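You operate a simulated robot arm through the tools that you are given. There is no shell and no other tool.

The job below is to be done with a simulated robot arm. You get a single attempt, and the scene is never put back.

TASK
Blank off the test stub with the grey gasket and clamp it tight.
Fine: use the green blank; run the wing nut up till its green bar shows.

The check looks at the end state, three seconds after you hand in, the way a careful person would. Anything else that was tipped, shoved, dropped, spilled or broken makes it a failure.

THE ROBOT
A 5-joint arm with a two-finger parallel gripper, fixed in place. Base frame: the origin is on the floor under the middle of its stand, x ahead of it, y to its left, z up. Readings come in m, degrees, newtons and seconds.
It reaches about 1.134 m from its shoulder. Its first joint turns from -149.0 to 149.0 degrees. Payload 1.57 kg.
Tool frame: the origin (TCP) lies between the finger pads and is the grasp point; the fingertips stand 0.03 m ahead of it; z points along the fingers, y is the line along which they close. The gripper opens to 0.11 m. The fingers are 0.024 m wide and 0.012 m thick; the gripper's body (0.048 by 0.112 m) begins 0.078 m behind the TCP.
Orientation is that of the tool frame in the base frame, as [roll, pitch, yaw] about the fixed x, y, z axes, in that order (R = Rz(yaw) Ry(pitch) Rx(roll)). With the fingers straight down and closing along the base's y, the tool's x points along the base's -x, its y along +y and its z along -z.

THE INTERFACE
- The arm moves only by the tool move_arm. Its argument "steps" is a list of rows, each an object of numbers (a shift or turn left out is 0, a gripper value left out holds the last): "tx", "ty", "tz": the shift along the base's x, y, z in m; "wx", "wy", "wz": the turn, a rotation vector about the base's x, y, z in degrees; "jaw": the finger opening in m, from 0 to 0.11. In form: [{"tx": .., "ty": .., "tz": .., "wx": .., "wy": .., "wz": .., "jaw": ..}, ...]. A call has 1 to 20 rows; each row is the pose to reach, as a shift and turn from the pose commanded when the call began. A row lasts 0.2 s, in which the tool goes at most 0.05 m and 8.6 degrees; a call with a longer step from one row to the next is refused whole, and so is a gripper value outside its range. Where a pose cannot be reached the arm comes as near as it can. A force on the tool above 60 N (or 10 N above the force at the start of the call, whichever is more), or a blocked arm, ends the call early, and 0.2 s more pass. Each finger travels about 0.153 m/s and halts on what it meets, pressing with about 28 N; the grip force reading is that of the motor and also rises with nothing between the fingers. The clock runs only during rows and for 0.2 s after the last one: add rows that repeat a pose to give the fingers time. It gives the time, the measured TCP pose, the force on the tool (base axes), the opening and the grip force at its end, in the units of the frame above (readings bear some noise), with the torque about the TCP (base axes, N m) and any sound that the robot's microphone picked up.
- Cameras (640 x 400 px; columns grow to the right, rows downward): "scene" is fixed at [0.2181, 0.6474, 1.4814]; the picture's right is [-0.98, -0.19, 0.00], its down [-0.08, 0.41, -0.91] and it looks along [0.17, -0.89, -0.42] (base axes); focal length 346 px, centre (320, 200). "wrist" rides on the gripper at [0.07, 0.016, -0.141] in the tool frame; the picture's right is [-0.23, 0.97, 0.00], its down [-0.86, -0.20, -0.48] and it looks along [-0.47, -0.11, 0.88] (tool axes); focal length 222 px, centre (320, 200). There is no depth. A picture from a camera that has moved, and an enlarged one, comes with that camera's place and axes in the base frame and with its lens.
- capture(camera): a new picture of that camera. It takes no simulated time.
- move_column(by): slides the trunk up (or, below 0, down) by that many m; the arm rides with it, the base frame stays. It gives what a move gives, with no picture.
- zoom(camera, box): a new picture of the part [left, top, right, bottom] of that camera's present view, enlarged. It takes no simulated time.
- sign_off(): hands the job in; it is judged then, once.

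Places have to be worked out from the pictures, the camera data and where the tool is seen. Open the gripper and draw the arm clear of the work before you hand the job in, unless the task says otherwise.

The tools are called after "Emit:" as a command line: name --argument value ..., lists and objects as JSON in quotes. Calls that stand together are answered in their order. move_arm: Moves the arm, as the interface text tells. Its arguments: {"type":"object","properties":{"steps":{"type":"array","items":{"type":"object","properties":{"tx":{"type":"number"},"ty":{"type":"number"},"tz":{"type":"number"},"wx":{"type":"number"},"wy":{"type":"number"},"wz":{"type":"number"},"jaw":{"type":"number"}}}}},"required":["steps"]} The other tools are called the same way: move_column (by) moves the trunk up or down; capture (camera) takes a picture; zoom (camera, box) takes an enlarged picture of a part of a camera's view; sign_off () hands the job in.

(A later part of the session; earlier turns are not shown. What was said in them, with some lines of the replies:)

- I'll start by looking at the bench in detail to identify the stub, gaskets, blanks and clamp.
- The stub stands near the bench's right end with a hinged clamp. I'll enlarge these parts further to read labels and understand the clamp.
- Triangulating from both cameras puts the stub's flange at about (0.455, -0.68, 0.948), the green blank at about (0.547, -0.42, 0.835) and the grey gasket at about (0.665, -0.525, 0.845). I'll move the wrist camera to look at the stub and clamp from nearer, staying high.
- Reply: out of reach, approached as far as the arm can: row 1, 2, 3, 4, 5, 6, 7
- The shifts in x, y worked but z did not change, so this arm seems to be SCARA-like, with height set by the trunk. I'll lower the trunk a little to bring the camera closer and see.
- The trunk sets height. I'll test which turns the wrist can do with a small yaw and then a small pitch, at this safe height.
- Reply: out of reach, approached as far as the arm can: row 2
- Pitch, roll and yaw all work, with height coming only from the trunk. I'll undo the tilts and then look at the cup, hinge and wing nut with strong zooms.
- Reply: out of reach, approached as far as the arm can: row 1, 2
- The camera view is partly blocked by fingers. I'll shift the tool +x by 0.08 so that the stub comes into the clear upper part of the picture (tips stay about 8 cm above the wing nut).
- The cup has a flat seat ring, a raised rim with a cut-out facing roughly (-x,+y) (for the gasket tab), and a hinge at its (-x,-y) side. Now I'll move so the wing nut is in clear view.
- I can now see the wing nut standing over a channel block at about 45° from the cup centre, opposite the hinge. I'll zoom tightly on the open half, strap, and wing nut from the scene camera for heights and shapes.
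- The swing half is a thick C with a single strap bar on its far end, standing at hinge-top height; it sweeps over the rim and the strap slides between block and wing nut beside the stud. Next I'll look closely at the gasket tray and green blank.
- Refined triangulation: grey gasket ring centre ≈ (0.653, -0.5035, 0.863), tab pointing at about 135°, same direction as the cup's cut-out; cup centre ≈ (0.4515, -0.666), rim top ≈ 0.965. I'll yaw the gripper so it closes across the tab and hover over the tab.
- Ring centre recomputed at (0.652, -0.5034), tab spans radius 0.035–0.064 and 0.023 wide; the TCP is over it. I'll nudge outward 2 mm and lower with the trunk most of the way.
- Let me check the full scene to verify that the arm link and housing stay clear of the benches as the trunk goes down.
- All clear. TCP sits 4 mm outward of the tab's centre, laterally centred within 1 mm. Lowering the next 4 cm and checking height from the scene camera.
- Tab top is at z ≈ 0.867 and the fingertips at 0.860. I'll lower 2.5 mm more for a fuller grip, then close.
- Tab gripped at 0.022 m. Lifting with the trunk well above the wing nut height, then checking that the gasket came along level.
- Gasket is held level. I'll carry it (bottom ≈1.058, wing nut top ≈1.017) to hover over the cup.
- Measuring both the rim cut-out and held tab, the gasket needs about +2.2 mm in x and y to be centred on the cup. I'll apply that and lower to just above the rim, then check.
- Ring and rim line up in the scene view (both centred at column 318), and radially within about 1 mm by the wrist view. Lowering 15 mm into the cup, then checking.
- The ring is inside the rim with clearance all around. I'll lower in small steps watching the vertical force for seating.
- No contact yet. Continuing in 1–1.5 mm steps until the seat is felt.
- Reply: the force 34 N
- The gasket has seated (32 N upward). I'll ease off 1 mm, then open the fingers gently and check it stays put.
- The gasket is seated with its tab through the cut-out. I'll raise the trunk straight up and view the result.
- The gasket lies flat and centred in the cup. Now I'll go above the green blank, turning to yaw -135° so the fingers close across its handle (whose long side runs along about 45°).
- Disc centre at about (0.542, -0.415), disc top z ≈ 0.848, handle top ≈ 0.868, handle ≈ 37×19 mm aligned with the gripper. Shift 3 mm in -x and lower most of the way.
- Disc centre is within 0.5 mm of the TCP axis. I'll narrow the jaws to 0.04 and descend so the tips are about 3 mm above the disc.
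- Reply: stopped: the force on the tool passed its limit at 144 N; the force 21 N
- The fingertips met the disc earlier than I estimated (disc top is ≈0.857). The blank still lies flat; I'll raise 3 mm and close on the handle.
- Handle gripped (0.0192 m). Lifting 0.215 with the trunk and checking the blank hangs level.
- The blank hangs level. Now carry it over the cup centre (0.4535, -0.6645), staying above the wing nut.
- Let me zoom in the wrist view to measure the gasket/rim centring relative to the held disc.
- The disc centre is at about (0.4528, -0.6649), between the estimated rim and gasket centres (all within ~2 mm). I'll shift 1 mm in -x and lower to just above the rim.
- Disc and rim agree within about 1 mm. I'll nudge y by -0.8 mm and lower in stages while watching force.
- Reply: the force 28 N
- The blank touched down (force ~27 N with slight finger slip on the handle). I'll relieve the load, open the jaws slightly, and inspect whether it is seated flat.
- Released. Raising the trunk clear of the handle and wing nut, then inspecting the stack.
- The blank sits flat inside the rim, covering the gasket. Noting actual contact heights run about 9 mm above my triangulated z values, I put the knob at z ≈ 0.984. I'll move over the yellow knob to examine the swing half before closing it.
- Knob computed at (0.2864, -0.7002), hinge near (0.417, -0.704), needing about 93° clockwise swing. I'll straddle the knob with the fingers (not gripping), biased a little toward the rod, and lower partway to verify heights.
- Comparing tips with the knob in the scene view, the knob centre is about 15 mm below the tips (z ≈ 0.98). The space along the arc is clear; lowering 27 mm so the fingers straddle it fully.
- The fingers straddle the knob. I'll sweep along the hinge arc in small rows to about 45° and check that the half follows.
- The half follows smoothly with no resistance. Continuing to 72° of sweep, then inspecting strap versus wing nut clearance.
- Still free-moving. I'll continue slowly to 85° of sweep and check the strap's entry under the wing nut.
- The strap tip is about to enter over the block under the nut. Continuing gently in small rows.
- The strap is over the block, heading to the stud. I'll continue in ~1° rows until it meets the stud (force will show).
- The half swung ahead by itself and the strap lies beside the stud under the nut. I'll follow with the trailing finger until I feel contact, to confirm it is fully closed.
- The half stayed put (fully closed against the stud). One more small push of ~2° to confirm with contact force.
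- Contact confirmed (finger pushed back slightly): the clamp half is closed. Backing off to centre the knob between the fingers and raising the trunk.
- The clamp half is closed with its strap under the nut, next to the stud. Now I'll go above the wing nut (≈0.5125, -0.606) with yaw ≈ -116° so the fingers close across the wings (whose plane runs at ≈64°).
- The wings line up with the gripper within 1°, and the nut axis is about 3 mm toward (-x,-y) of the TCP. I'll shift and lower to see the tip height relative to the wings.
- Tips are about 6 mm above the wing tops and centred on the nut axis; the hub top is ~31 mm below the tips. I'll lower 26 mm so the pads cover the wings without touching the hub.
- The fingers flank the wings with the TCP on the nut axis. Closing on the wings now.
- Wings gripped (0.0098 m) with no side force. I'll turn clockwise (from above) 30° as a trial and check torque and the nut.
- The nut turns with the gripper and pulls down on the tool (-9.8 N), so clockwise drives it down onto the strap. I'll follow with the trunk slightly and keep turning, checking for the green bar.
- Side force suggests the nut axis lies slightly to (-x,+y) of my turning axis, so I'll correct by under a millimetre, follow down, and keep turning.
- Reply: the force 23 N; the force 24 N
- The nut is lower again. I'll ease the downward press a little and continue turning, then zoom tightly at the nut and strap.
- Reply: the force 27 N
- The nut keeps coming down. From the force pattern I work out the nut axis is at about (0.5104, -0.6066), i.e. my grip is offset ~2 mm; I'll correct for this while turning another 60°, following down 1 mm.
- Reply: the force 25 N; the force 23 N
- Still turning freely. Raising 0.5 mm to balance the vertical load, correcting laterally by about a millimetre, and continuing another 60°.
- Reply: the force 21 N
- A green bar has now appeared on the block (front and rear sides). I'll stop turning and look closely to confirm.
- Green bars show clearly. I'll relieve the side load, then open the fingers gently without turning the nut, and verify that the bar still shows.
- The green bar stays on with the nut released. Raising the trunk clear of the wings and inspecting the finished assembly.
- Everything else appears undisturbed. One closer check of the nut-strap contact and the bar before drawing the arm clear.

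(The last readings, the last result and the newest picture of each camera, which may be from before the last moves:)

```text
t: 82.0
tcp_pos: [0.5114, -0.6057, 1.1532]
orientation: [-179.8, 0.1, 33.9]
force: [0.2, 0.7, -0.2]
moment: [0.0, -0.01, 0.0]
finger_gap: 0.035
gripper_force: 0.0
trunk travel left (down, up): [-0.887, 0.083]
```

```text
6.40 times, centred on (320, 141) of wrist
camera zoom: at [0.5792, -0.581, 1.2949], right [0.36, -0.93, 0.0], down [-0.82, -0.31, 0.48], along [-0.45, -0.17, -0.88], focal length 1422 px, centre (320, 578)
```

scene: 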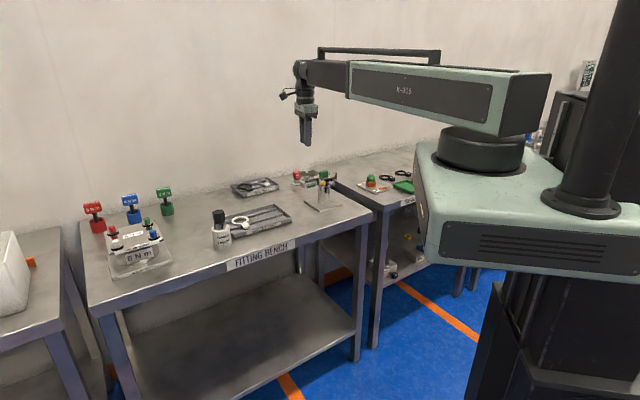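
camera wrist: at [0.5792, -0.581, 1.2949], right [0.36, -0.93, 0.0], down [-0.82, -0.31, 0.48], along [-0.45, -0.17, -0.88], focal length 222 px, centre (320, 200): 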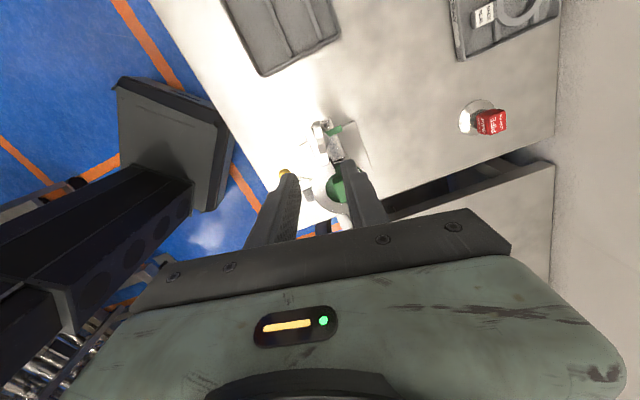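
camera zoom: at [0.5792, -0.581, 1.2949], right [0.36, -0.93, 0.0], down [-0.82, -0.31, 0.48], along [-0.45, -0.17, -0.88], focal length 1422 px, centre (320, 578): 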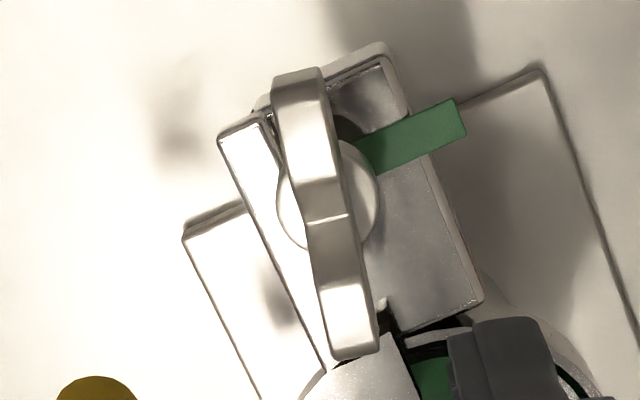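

The green bar protrudes clearly on the block, the strap is held under the nut, and the blank and gasket are in place. I'll raise further, open the gripper, and draw the arm clear.

Emit:
move_column --by 0.06

Emit:
move_arm --steps '[{"tx": -0.01, "ty": 0.04, "jaw": 0.06}, {"tx": -0.02, "ty": 0.08, "jaw": 0.09}, {"tx": -0.03, "ty": 0.12, "jaw": 0.109}, {"tx": -0.04, "ty": 0.16}, {"tx": -0.05, "ty": 0.2}, {"tx": -0.055, "ty": 0.24}, {"tx": -0.055, "ty": 0.24}]'

Emit:
zoom --camera "scene" --box '[200, 150, 440, 300]'

Emit:
zoom --camera "scene" --box '[296, 160, 346, 192]'

```text
t: 83.0
tcp_pos: [0.5125, -0.6047, 1.2125]
orientation: [-179.8, -0.1, 34.0]
force: [0.2, 0.1, 0.3]
moment: [0.01, -0.05, 0.01]
finger_gap: 0.035
gripper_force: 0.1
trunk travel left (down, up): [-0.947, 0.023]
```

```text
t: 84.6
tcp_pos: [0.4565, -0.3646, 1.2135]
orientation: [-179.8, 0.0, 33.9]
force: [0.0, -0.3, -0.3]
moment: [0.0, -0.02, 0.0]
finger_gap: 0.109
gripper_force: 0.1
trunk travel left (down, up): [-0.947, 0.023]
```

```text
2.67 times, centred on (320, 225) of scene
camera zoom: at [0.2181, 0.6474, 1.4814], right [-0.98, -0.19, 0.0], down [-0.08, 0.41, -0.91], along [0.17, -0.89, -0.42], focal length 921 px, centre (320, 133)
```

zoom: 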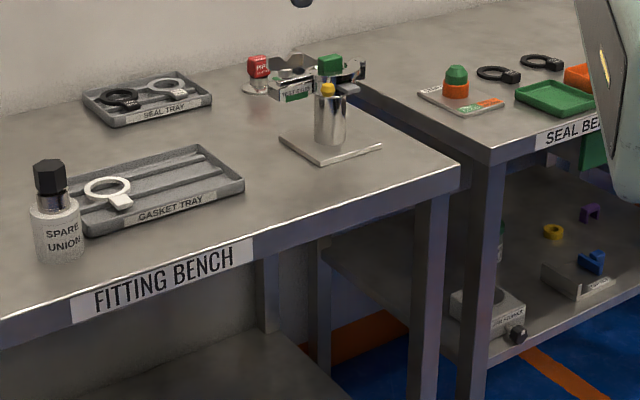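

```text
12.50 times, centred on (321, 176) of scene
camera zoom: at [0.2181, 0.6474, 1.4814], right [-0.98, -0.19, 0.0], down [-0.08, 0.41, -0.91], along [0.17, -0.89, -0.42], focal length 4318 px, centre (308, 500)
```

zoom: 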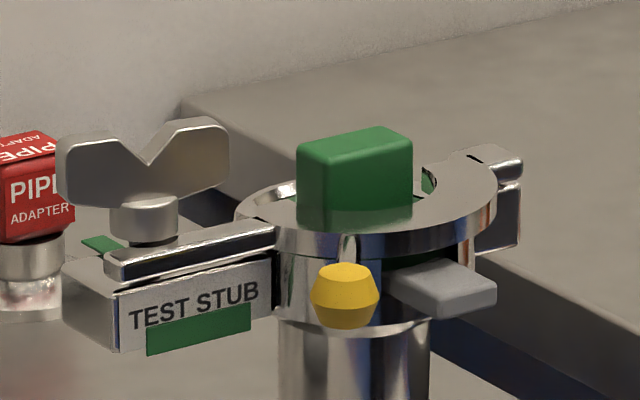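

The grey gasket and green blank are on the stub and the clamp half is closed. The green bar shows with the nut released, the arm is clear with the gripper open, and nothing else has moved. Handing in.

Emit:
sign_off

```text
The job is handed in.
```

The test stub is blanked off with the grey gasket and the green blank. The clamp half is closed over them, and the wing nut is turned down until the green bar shows.

- **Gasket:** it sits in the cup with its tab out through the rim cut-out. It may be off centre by up to about 3 mm, but it is well inside the rim.
- **Blank:** it lies flat on the gasket and covers it fully.
- **Clamp:** the strap is under the nut and against the stud. I turned the nut about 210° clockwise, stopped once the bar appeared, and checked that it still showed after I let go.
- **One unplanned contact:** when I first lowered onto the green blank, the fingertips hit its disc with a peak of 144 N. I saw no damage, and it stayed flat on the bench.

The last pictures show nothing else on either bench moved. The gripper is open and the arm is clear of the work.
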